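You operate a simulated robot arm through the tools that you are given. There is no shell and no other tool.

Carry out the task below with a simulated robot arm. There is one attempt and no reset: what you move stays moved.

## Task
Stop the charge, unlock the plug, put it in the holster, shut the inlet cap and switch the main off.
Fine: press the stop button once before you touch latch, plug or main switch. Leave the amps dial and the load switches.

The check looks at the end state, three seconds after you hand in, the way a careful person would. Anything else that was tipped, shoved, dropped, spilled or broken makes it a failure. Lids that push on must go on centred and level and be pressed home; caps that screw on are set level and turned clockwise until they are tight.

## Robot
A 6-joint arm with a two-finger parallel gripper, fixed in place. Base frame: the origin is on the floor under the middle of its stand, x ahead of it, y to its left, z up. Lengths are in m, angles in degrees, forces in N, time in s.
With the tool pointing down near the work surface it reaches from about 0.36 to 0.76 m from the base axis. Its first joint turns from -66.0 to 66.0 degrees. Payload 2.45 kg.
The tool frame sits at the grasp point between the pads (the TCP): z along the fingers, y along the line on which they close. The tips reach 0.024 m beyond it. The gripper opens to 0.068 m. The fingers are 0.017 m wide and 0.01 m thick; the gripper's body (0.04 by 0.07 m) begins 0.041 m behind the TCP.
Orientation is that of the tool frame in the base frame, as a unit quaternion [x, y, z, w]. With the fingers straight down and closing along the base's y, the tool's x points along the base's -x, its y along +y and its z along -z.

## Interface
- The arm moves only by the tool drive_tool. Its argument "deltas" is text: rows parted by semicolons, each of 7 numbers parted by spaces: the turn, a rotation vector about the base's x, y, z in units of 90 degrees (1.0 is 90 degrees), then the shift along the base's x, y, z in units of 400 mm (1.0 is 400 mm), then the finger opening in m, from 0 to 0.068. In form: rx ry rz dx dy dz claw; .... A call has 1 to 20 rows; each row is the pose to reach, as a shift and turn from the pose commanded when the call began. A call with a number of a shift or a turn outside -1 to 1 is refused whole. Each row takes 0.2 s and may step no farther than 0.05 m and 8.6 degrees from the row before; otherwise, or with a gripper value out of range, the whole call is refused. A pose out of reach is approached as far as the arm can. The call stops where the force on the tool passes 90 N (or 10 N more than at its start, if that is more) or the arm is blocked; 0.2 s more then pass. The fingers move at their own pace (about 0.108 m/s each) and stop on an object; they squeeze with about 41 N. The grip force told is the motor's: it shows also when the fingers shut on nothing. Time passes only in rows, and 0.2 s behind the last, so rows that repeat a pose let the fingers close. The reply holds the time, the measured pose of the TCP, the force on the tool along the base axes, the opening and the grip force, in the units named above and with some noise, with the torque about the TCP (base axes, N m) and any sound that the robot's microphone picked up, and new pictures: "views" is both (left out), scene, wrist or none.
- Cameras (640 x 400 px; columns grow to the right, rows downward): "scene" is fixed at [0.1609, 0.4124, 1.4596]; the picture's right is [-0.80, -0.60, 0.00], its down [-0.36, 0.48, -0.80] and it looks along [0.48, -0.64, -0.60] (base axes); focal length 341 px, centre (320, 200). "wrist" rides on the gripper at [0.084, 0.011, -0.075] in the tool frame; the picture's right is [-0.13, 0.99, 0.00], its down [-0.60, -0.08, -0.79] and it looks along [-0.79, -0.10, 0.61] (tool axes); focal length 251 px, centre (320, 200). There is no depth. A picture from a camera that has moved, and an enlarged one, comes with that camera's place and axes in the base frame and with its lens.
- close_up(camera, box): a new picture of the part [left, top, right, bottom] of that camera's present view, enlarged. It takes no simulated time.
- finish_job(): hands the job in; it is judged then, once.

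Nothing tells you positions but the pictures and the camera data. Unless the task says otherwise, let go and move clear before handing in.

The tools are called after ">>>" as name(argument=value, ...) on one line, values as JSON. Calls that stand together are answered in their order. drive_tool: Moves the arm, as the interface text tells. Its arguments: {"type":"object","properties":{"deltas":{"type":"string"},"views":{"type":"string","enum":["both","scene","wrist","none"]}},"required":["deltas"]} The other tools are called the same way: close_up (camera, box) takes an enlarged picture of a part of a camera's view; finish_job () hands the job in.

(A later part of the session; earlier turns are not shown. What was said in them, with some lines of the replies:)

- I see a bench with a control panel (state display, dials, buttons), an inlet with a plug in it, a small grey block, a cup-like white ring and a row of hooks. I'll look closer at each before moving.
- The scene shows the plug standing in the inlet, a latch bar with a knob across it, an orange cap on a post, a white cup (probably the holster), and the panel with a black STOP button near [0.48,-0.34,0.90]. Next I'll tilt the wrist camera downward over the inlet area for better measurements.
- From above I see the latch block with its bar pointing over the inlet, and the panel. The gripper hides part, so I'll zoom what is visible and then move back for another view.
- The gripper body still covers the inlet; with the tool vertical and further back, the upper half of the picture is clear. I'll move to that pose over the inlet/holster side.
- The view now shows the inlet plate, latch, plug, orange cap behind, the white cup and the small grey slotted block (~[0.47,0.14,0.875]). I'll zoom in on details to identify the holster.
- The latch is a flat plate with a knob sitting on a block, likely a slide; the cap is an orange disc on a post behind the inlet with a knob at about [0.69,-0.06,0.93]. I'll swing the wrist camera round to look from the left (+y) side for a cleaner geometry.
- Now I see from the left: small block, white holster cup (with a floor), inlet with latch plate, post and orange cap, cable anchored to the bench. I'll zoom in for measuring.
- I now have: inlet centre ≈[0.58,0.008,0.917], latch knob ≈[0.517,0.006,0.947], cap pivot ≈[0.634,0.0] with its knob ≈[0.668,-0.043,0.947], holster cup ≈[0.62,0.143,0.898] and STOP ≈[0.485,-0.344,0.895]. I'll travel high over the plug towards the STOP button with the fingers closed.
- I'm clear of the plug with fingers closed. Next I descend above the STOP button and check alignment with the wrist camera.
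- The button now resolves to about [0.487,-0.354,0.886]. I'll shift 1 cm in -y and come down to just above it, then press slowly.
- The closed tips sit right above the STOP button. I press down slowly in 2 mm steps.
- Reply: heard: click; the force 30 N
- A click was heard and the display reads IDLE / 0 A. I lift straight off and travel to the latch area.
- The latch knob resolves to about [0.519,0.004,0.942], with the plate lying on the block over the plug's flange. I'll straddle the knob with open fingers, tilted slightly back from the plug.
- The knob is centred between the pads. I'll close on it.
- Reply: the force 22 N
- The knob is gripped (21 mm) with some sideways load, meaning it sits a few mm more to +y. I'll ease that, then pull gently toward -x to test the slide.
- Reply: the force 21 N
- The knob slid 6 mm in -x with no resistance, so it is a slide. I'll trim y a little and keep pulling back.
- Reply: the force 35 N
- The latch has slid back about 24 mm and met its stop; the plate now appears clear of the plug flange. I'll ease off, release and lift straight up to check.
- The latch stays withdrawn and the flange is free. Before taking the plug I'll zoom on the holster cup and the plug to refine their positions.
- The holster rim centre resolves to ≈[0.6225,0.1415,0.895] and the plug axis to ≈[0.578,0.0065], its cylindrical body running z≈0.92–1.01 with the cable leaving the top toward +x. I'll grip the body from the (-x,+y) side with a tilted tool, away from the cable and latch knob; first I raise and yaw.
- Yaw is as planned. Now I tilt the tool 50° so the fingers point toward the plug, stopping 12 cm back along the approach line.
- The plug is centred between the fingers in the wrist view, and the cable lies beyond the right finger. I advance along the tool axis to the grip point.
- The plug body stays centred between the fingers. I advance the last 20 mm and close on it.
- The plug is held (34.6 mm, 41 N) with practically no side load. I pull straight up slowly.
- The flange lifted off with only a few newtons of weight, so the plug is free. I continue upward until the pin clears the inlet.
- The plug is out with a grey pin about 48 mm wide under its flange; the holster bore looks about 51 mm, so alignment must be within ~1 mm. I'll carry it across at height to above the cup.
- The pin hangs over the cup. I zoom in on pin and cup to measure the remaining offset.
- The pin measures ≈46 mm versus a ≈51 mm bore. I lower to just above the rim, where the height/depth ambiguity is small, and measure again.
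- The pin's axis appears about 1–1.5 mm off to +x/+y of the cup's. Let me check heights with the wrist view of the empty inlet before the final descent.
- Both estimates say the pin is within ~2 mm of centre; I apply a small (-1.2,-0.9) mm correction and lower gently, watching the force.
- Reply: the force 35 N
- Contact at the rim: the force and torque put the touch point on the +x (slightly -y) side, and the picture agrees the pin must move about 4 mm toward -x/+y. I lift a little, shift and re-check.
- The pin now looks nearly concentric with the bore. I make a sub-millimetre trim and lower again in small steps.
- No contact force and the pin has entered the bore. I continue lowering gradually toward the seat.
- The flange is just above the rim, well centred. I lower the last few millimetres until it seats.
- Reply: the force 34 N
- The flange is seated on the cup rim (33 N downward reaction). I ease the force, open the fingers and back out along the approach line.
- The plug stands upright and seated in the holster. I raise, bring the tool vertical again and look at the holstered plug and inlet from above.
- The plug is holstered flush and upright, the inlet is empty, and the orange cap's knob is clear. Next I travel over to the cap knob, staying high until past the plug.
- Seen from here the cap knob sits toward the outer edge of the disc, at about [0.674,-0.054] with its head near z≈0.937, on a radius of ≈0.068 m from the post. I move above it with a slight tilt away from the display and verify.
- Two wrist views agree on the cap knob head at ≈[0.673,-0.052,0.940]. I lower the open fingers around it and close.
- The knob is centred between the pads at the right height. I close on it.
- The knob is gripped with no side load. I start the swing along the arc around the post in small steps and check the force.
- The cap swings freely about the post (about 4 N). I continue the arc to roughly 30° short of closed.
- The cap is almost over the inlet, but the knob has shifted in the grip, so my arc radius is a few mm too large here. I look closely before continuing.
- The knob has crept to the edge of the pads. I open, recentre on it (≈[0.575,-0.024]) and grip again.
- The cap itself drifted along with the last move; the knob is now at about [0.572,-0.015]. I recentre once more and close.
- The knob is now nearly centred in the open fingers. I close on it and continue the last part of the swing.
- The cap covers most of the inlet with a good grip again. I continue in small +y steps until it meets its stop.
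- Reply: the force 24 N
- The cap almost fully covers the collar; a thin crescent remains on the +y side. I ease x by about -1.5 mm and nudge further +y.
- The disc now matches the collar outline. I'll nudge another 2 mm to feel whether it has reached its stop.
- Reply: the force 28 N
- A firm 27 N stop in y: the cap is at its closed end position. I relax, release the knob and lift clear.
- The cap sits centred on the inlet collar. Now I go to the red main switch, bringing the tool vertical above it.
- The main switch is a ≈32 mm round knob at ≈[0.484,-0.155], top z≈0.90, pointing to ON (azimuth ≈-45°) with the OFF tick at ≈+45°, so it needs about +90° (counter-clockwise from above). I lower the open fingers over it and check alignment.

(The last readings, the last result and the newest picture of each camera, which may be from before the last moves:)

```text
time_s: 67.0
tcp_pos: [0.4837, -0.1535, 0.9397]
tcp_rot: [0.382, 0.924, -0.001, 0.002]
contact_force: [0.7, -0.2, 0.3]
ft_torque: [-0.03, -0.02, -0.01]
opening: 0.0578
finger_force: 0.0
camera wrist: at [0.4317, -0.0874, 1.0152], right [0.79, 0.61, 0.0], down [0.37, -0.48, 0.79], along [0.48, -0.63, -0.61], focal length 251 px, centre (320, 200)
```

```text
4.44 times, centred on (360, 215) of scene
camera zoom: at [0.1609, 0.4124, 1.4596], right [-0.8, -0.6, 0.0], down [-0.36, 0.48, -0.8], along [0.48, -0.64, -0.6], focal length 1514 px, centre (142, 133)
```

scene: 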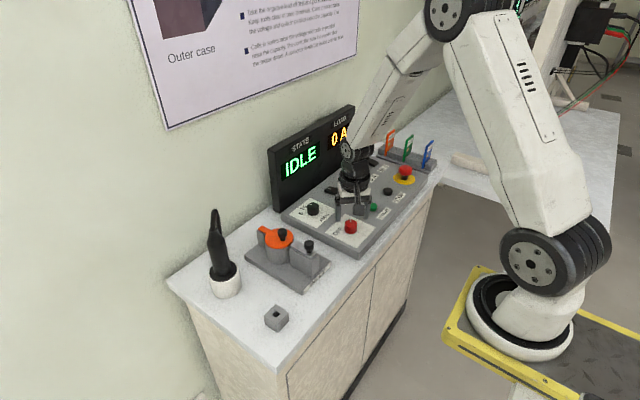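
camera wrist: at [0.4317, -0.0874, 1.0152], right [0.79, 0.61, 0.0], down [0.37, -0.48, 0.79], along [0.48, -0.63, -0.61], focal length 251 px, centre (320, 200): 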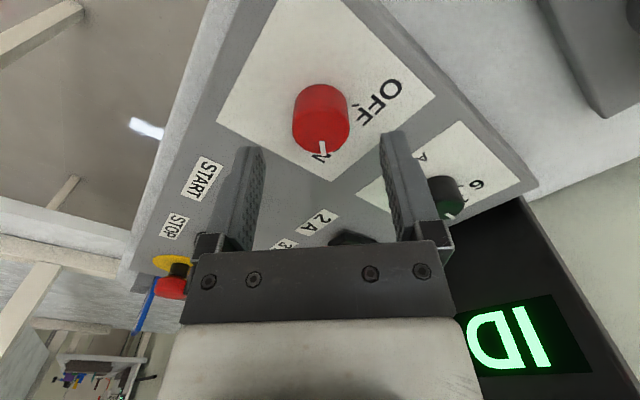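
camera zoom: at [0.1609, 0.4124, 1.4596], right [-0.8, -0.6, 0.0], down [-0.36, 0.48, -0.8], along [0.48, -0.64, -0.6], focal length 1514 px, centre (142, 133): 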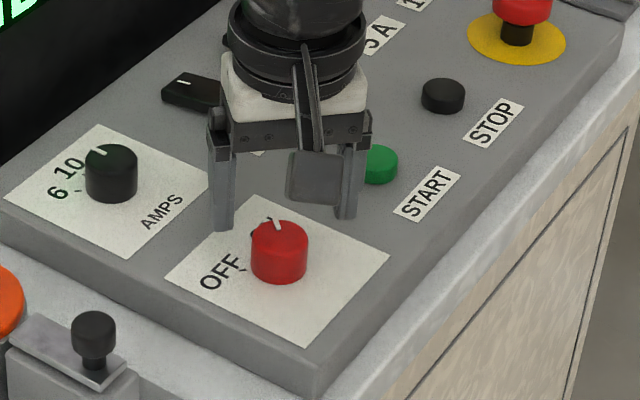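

The knob sits between the fingers within a couple of millimetres. I lower to grip height and close on it.

>>> drive_tool(deltas="0 0 0 0.001 -0.001 -0.03 0.058; 0 0 0 0.001 -0.001 -0.06 0.058; 0 0 0 0.001 -0.001 -0.07 0.058; 0 0 0 0.001 -0.001 -0.07 0.058; 0 0 0 0.001 -0.001 -0.07 0.04; 0 0 0 0.001 -0.001 -0.07 0.026; 0 0 0 0.001 -0.001 -0.07 0.026", views="both")

>>> close_up(camera="wrist", box=[200, 60, 440, 240])

```text
time_s: 68.6
tcp_pos: [0.4844, -0.1534, 0.9122]
tcp_rot: [0.382, 0.924, 0.0, 0.002]
contact_force: [3.3, 3.6, -3.9]
ft_torque: [0.05, -0.15, 0.0]
opening: 0.0307
finger_force: 44.1
camera wrist: at [0.4321, -0.0877, 0.9878], right [0.79, 0.61, 0.0], down [0.37, -0.48, 0.8], along [0.48, -0.63, -0.61], focal length 251 px, centre (320, 200)
```

scene: 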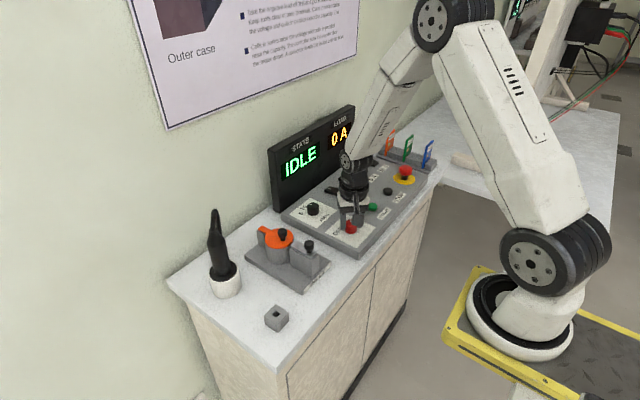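
wrist: 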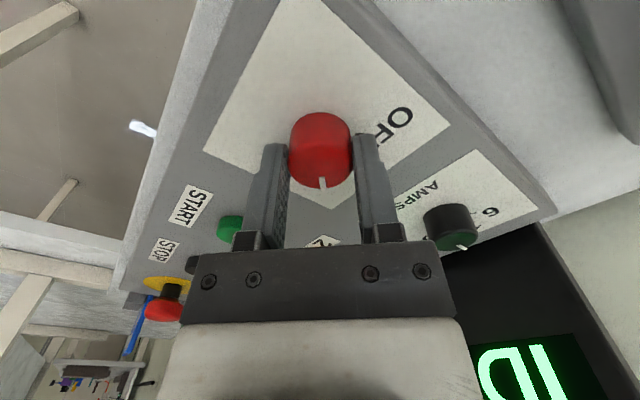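

```text
2.22 times, centred on (320, 150) of wrist
camera zoom: at [0.4321, -0.0877, 0.9878], right [0.79, 0.61, 0.0], down [0.37, -0.48, 0.8], along [0.48, -0.63, -0.61], focal length 559 px, centre (320, 311)
```

zoom: 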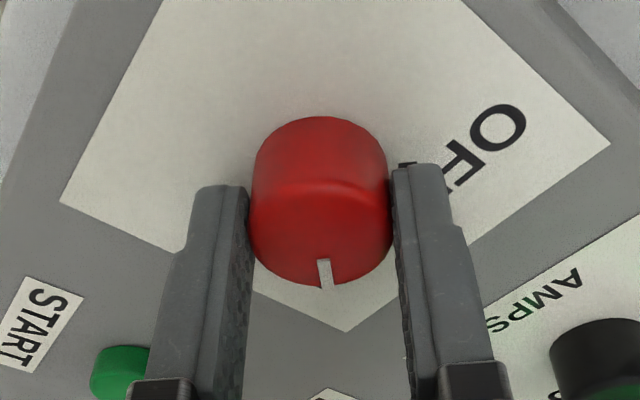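

The knob is gripped (30.7 mm) and nearly concentric with the tool. I rotate counter-clockwise by 24° first and check the torque.

>>> drive_tool(deltas="0 0 0.09 0 0 0 0.026; 0 0 0.18 0 0 0 0.026; 0 0 0.27 0 0 0 0.026; 0 0 0.27 0 0 0 0.026", views="wrist")

>>> close_up(camera="wrist", box=[200, 60, 440, 240])

```text
time_s: 69.6
tcp_pos: [0.4841, -0.1549, 0.912]
tcp_rot: [0.179, 0.984, 0.0, 0.002]
contact_force: [0.5, 0.2, 0.6]
ft_torque: [-0.07, -0.09, -0.01]
opening: 0.0307
finger_force: 44.2
camera wrist: at [0.4086, -0.1155, 0.9878], right [0.47, 0.88, 0.0], down [0.54, -0.29, 0.79], along [0.7, -0.37, -0.61], focal length 251 px, centre (320, 200)
```

wrist: 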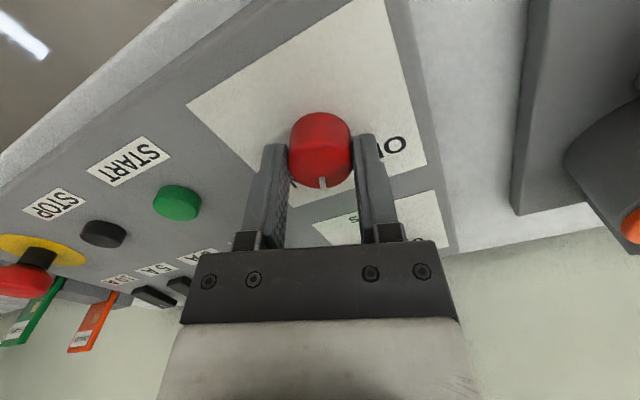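

```text
2.22 times, centred on (320, 150) of wrist
camera zoom: at [0.4086, -0.1155, 0.9878], right [0.47, 0.88, 0.0], down [0.54, -0.29, 0.79], along [0.7, -0.37, -0.61], focal length 559 px, centre (320, 311)
```

zoom: 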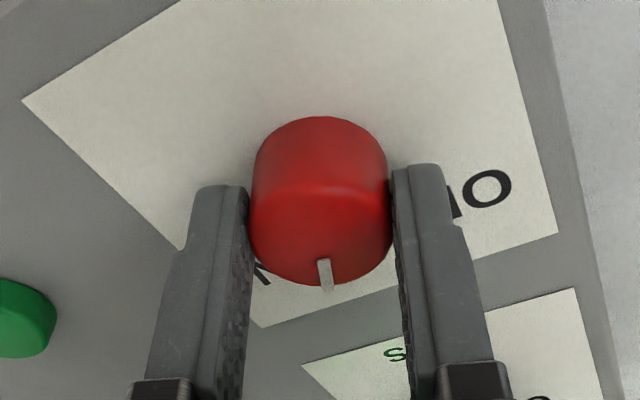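

The knob turns with the gripper with no resistance. I continue another 45°.

>>> drive_tool(deltas="0 0 0.085 0 0 0 0.026; 0 0 0.17 0 0 0 0.026; 0 0 0.255 0 0 0 0.026; 0 0 0.34 0 0 0 0.026; 0 0 0.42 0 0 0 0.026; 0 0 0.5 0 0 0 0.026; 0 0 0.5 0 0 0 0.026", views="both")

>>> close_up(camera="wrist", box=[200, 60, 440, 240])

>>> close_up(camera="scene", box=[320, 190, 390, 260])

```text
time_s: 71.2
tcp_pos: [0.4841, -0.1551, 0.9133]
tcp_rot: [-0.212, 0.977, 0.0, 0.002]
contact_force: [-0.8, -28.7, -4.7]
ft_torque: [-1.06, 0.75, -0.02]
opening: 0.0308
finger_force: 44.4
camera wrist: at [0.4022, -0.1812, 0.9877], right [-0.29, 0.96, 0.0], down [0.58, 0.18, 0.8], along [0.76, 0.23, -0.61], focal length 251 px, centre (320, 200)
```

scene: 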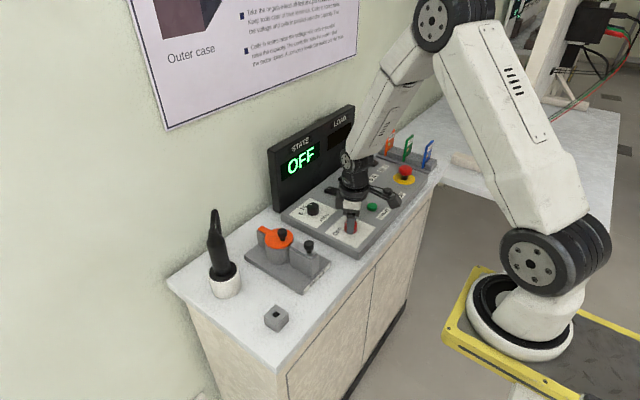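
wrist: 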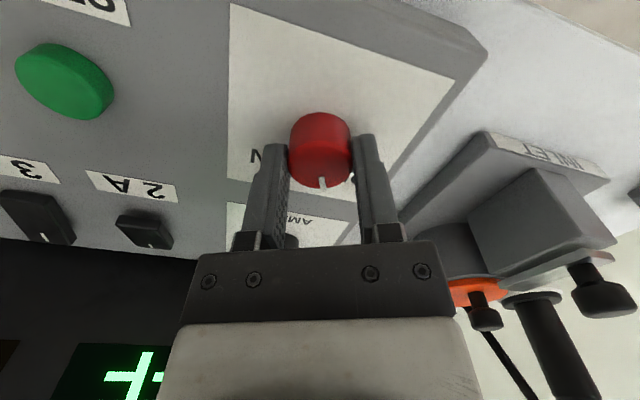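

```text
2.22 times, centred on (320, 150) of wrist
camera zoom: at [0.4022, -0.1812, 0.9877], right [-0.29, 0.96, 0.0], down [0.58, 0.18, 0.8], along [0.76, 0.23, -0.61], focal length 559 px, centre (320, 311)
```

zoom: 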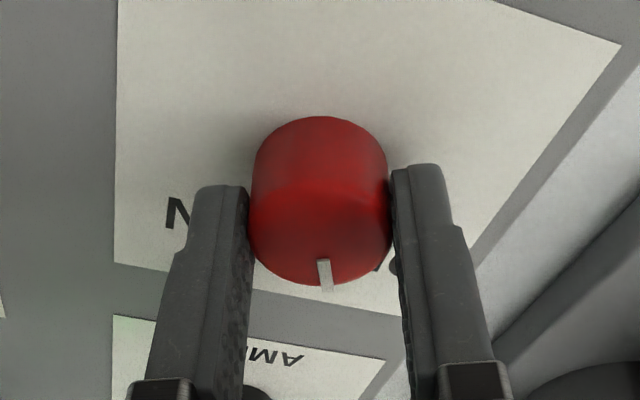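

```text
5.71 times, centred on (355, 225) of scene
camera zoom: at [0.161, 0.4116, 1.4598], right [-0.8, -0.6, 0.0], down [-0.36, 0.48, -0.8], along [0.48, -0.64, -0.6], focal length 1946 px, centre (120, 57)
```

zoom: 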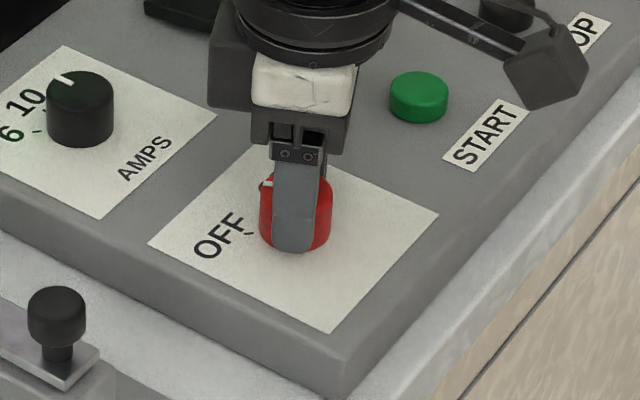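

The display already reads OFF, but the pointer is about 20° short of the OFF tick and there is some side load from slight eccentricity. I ease 2 mm toward -y and turn the remaining angle.

>>> drive_tool(deltas="0 0 0 0 -0.005 0 0.026; 0 0 0.08 0 -0.005 0 0.026; 0 0 0.15 0 -0.005 0 0.026; 0 0 0.22 0 -0.005 0 0.026; 0 0 0.22 0 -0.005 0 0.026", views="both")

>>> close_up(camera="wrist", box=[200, 60, 440, 240])

>>> close_up(camera="scene", box=[320, 190, 390, 260])

```text
time_s: 72.4
tcp_pos: [0.4839, -0.1555, 0.9117]
tcp_rot: [-0.376, 0.927, 0.0, 0.002]
contact_force: [1.7, -7.8, -1.5]
ft_torque: [0.44, -0.58, 0.01]
opening: 0.0311
finger_force: 44.2
camera wrist: at [0.4159, -0.2078, 0.9879], right [-0.6, 0.8, 0.0], down [0.49, 0.36, 0.79], along [0.64, 0.48, -0.61], focal length 251 px, centre (320, 200)
```

scene: 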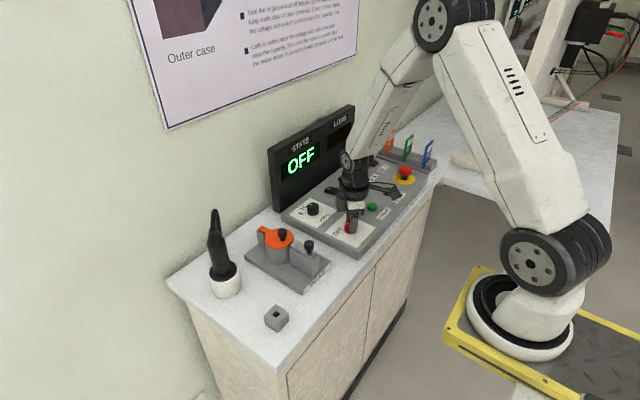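
wrist: 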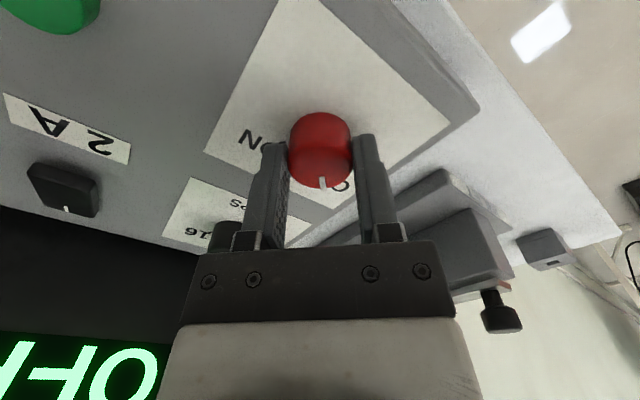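

```text
2.22 times, centred on (320, 150) of wrist
camera zoom: at [0.4159, -0.2078, 0.9879], right [-0.6, 0.8, 0.0], down [0.49, 0.36, 0.79], along [0.64, 0.48, -0.61], focal length 559 px, centre (320, 311)
```

zoom: 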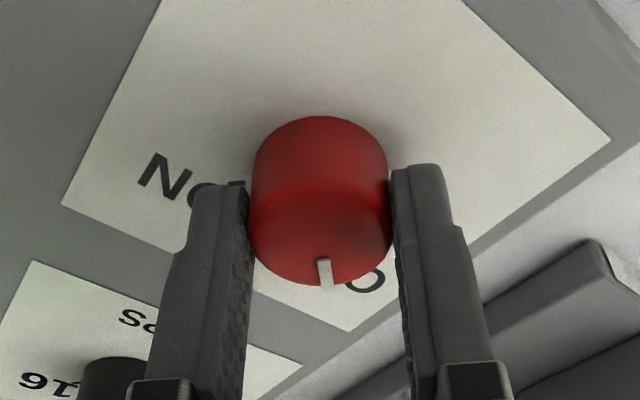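

```text
5.71 times, centred on (355, 225) of scene
camera zoom: at [0.1609, 0.4122, 1.4596], right [-0.8, -0.6, 0.0], down [-0.36, 0.48, -0.8], along [0.48, -0.64, -0.6], focal length 1946 px, centre (120, 57)
```

zoom: 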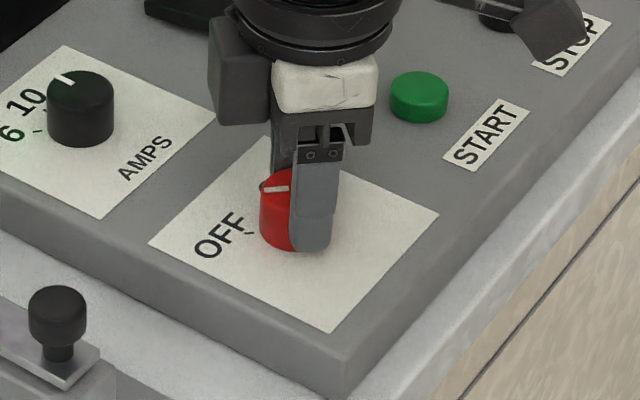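

The knob has turned ≈89° in total and the pointer is at the OFF direction. I release, lift and inspect.

>>> drive_tool(deltas="0 0 0 0 0 0 0.045; 0 0 0 0 0 0 0.058; 0 0 0 0 0 0 0.058; 0 0 0 0 0 0.05 0.058; 0 0 0 0 0 0.14 0.058; 0 0 0 0 0 0.24 0.058; 0 0 0 0 0 0.34 0.058; 0 0 0 0 0 0.34 0.058", views="both")

>>> close_up(camera="wrist", box=[240, 0, 400, 120])

>>> close_up(camera="scene", box=[320, 190, 390, 260])

```text
time_s: 74.2
tcp_pos: [0.4829, -0.1555, 1.0497]
tcp_rot: [-0.375, 0.927, 0.0, 0.0]
contact_force: [0.5, -0.2, -0.3]
ft_torque: [0.03, 0.02, -0.05]
opening: 0.058
finger_force: 0.1
camera wrist: at [0.4149, -0.208, 1.1243], right [-0.6, 0.8, 0.0], down [0.49, 0.36, 0.79], along [0.64, 0.47, -0.61], focal length 251 px, centre (320, 200)
```

scene: 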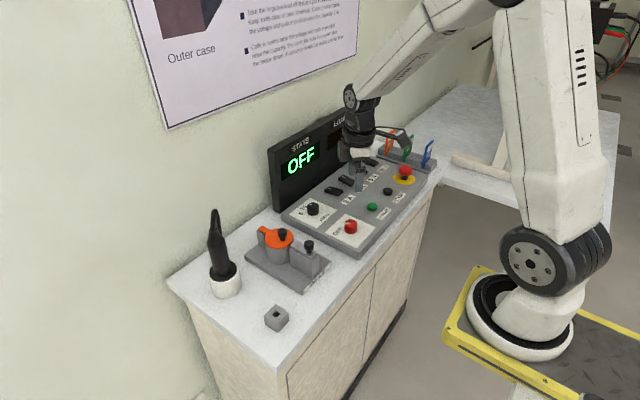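
wrist: 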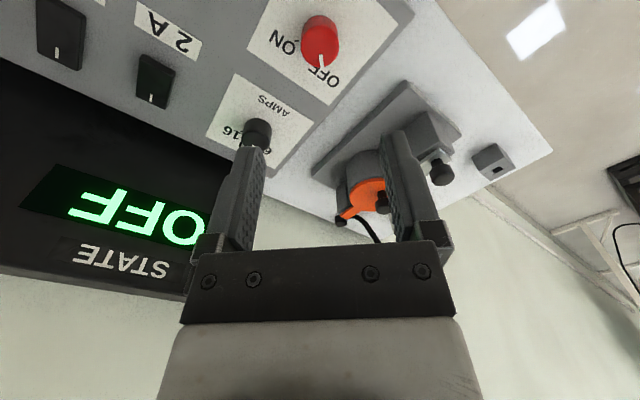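

```text
3.33 times, centred on (320, 60) of wrist
camera zoom: at [0.4149, -0.208, 1.1243], right [-0.6, 0.8, 0.0], down [0.49, 0.36, 0.79], along [0.64, 0.47, -0.61], focal length 838 px, centre (320, 667)
```

zoom: 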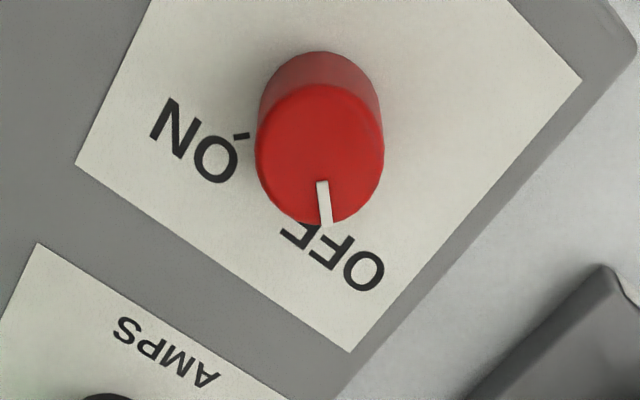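

```text
5.71 times, centred on (355, 225) of scene
camera zoom: at [0.1609, 0.4124, 1.4596], right [-0.8, -0.6, 0.0], down [-0.36, 0.48, -0.8], along [0.48, -0.64, -0.6], focal length 1946 px, centre (120, 57)
```

zoom: 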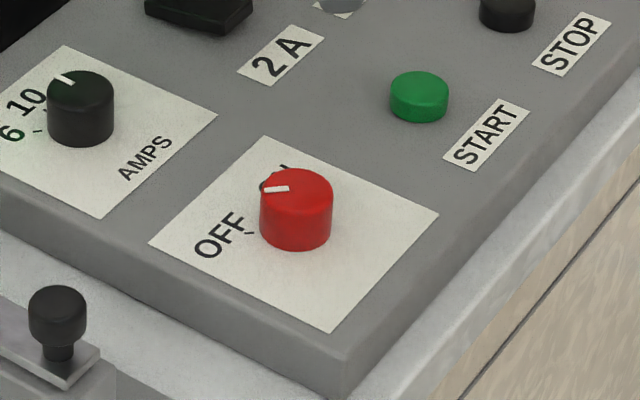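

The display reads OFF and the pointer is aligned with the OFF mark (within 1–2°). I check the cap and holstered plug closely once more.

>>> close_up(camera="scene", box=[245, 210, 325, 290])

>>> close_up(camera="scene", box=[180, 200, 270, 310])

>>> close_up(camera="wrist", box=[300, 70, 540, 250])

>>> close_up(camera="scene", box=[260, 100, 450, 260])

```text
5.00 times, centred on (285, 250) of scene
camera zoom: at [0.1609, 0.4124, 1.4596], right [-0.8, -0.6, 0.0], down [-0.36, 0.48, -0.8], along [0.48, -0.64, -0.6], focal length 1703 px, centre (495, -50)
```

zoom: 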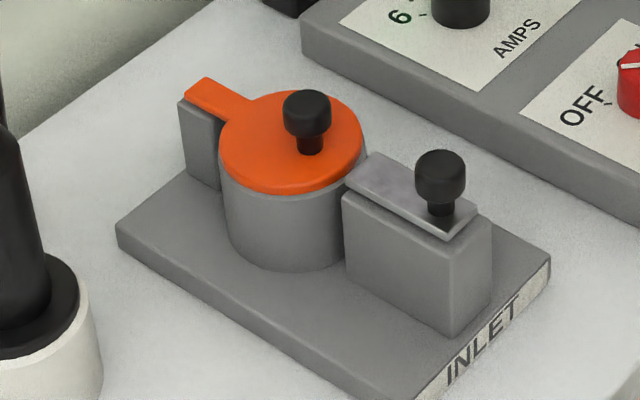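

```text
3.64 times, centred on (225, 255) of scene
camera zoom: at [0.1609, 0.4124, 1.4596], right [-0.8, -0.6, 0.0], down [-0.36, 0.48, -0.8], along [0.48, -0.64, -0.6], focal length 1239 px, centre (666, 0)
```

zoom: 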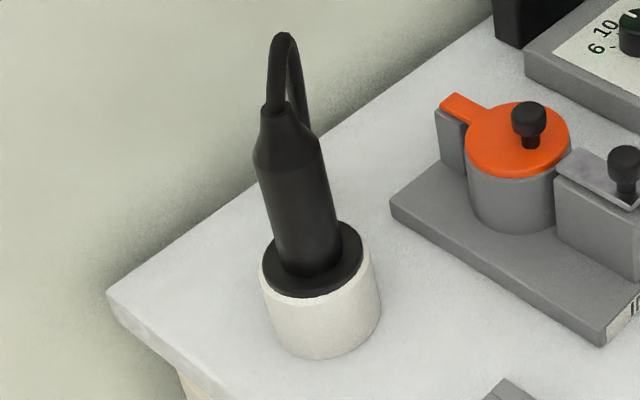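

```text
2.22 times, centred on (420, 160) of wrist
camera zoom: at [0.4149, -0.208, 1.1243], right [-0.6, 0.8, 0.0], down [0.49, 0.36, 0.79], along [0.64, 0.47, -0.61], focal length 559 px, centre (98, 289)
```

zoom: 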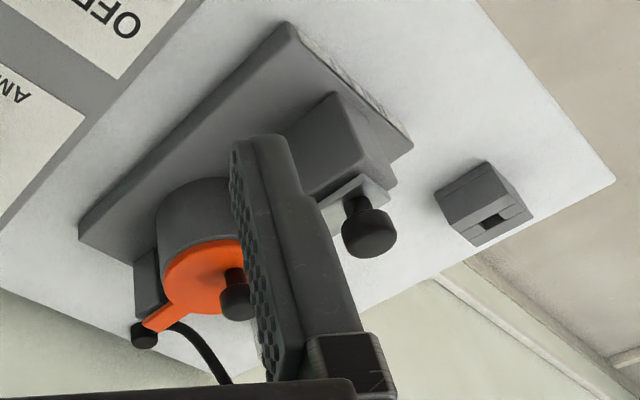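

```text
2.50 times, centred on (355, 180) of scene
camera zoom: at [0.1609, 0.4124, 1.4596], right [-0.8, -0.6, 0.0], down [-0.36, 0.48, -0.8], along [0.48, -0.64, -0.6], focal length 852 px, centre (232, 250)
```

zoom: 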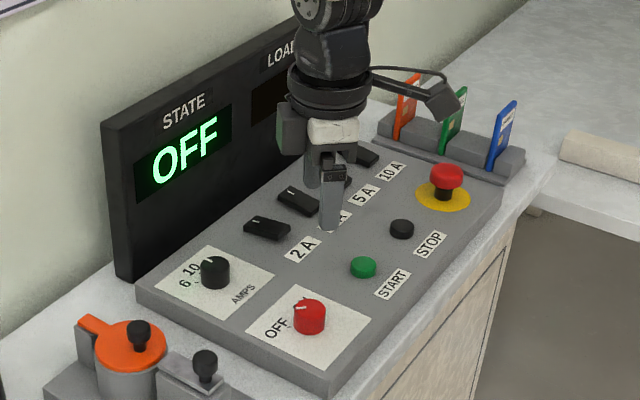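

The cap lies flat and centred on the collar, the plug is seated and upright in the holster, the latch is withdrawn, the display reads OFF, and the amps dial and load switches are untouched. I'll raise the arm well clear and take a last look.

>>> drive_tool(deltas="0 0 0 -0.02 0 0.1 0.058; 0 0 0 -0.05 0 0.2 0.058; 0 0 0 -0.08 0 0.3 0.058; 0 0 0 -0.1 0 0.38 0.058; 0 0 0 -0.1 0 0.38 0.058; 0 0 0 -0.1 0 0.38 0.058; 0 0 0 -0.1 0 0.38 0.058; 0 0 0 -0.1 0 0.38 0.058", views="both")

>>> close_up(camera="scene", box=[180, 100, 450, 320])

```text
time_s: 76.0
tcp_pos: [0.4419, -0.1569, 1.2006]
tcp_rot: [-0.375, 0.927, 0.001, 0.002]
contact_force: [-0.2, 0.4, -0.6]
ft_torque: [0.02, -0.01, 0.02]
opening: 0.058
finger_force: 0.2
camera wrist: at [0.3744, -0.2077, 1.2752], right [-0.6, 0.8, 0.0], down [0.49, 0.36, 0.79], along [0.64, 0.47, -0.61], focal length 251 px, centre (320, 200)
```

scene: 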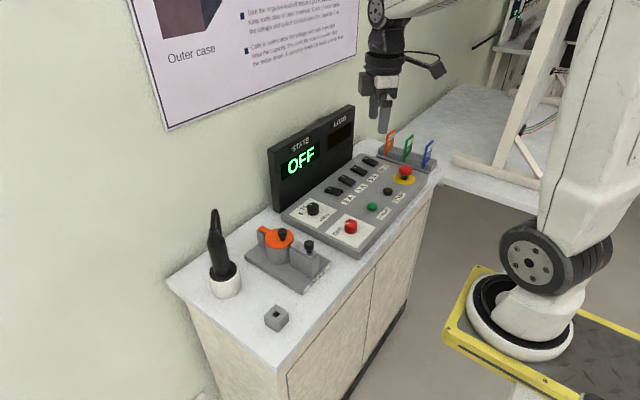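
wrist: 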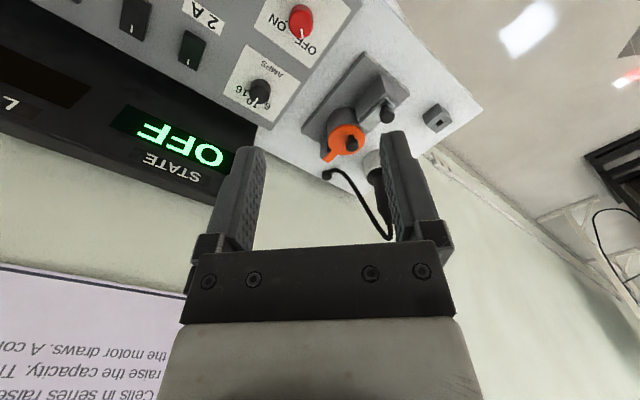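

```text
1.82 times, centred on (315, 210) of scene
camera zoom: at [0.1609, 0.4124, 1.4596], right [-0.8, -0.6, 0.0], down [-0.36, 0.48, -0.8], along [0.48, -0.64, -0.6], focal length 619 px, centre (329, 182)
```

zoom: 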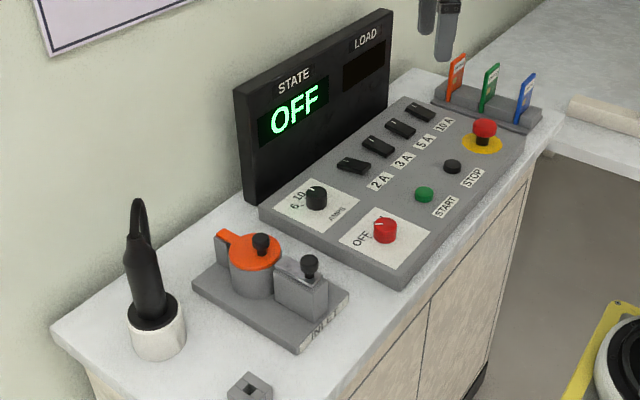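

Everything is in place: charge stopped, latch withdrawn, plug upright in the holster, cap closed on the inlet, main at OFF, and the arm is clear. I'm handing the job in.

>>> finish_job()

```text
The job is handed in.
```

I finished every step of the task and handed the job in; the result of the check hasn't come back. The arm is raised clear with the gripper empty.

- **Charge:** I pressed STOP once, before touching anything else. It clicked, and the display went from STEADY / 2 A to IDLE / 0 A.
- **Latch:** I slid it back about 24 mm to its stop. It stayed there and I left it unlocked.
- **Plug:** It stands upright in the white cup with its flange on the rim. On the first try the pin touched the cup's rim at about 32 N, so I lifted, shifted about 4 mm and lowered it in. The cup stayed in place.
- **Inlet cap:** I swung it round to its stop. It lies centred on the inlet collar.
- **Main switch:** I turned it about 90° to OFF. The pointer is within 1–2° of the OFF mark and the display reads OFF.

I did not touch the amps dial or the load switches. The last pictures show nothing else moved or knocked over.
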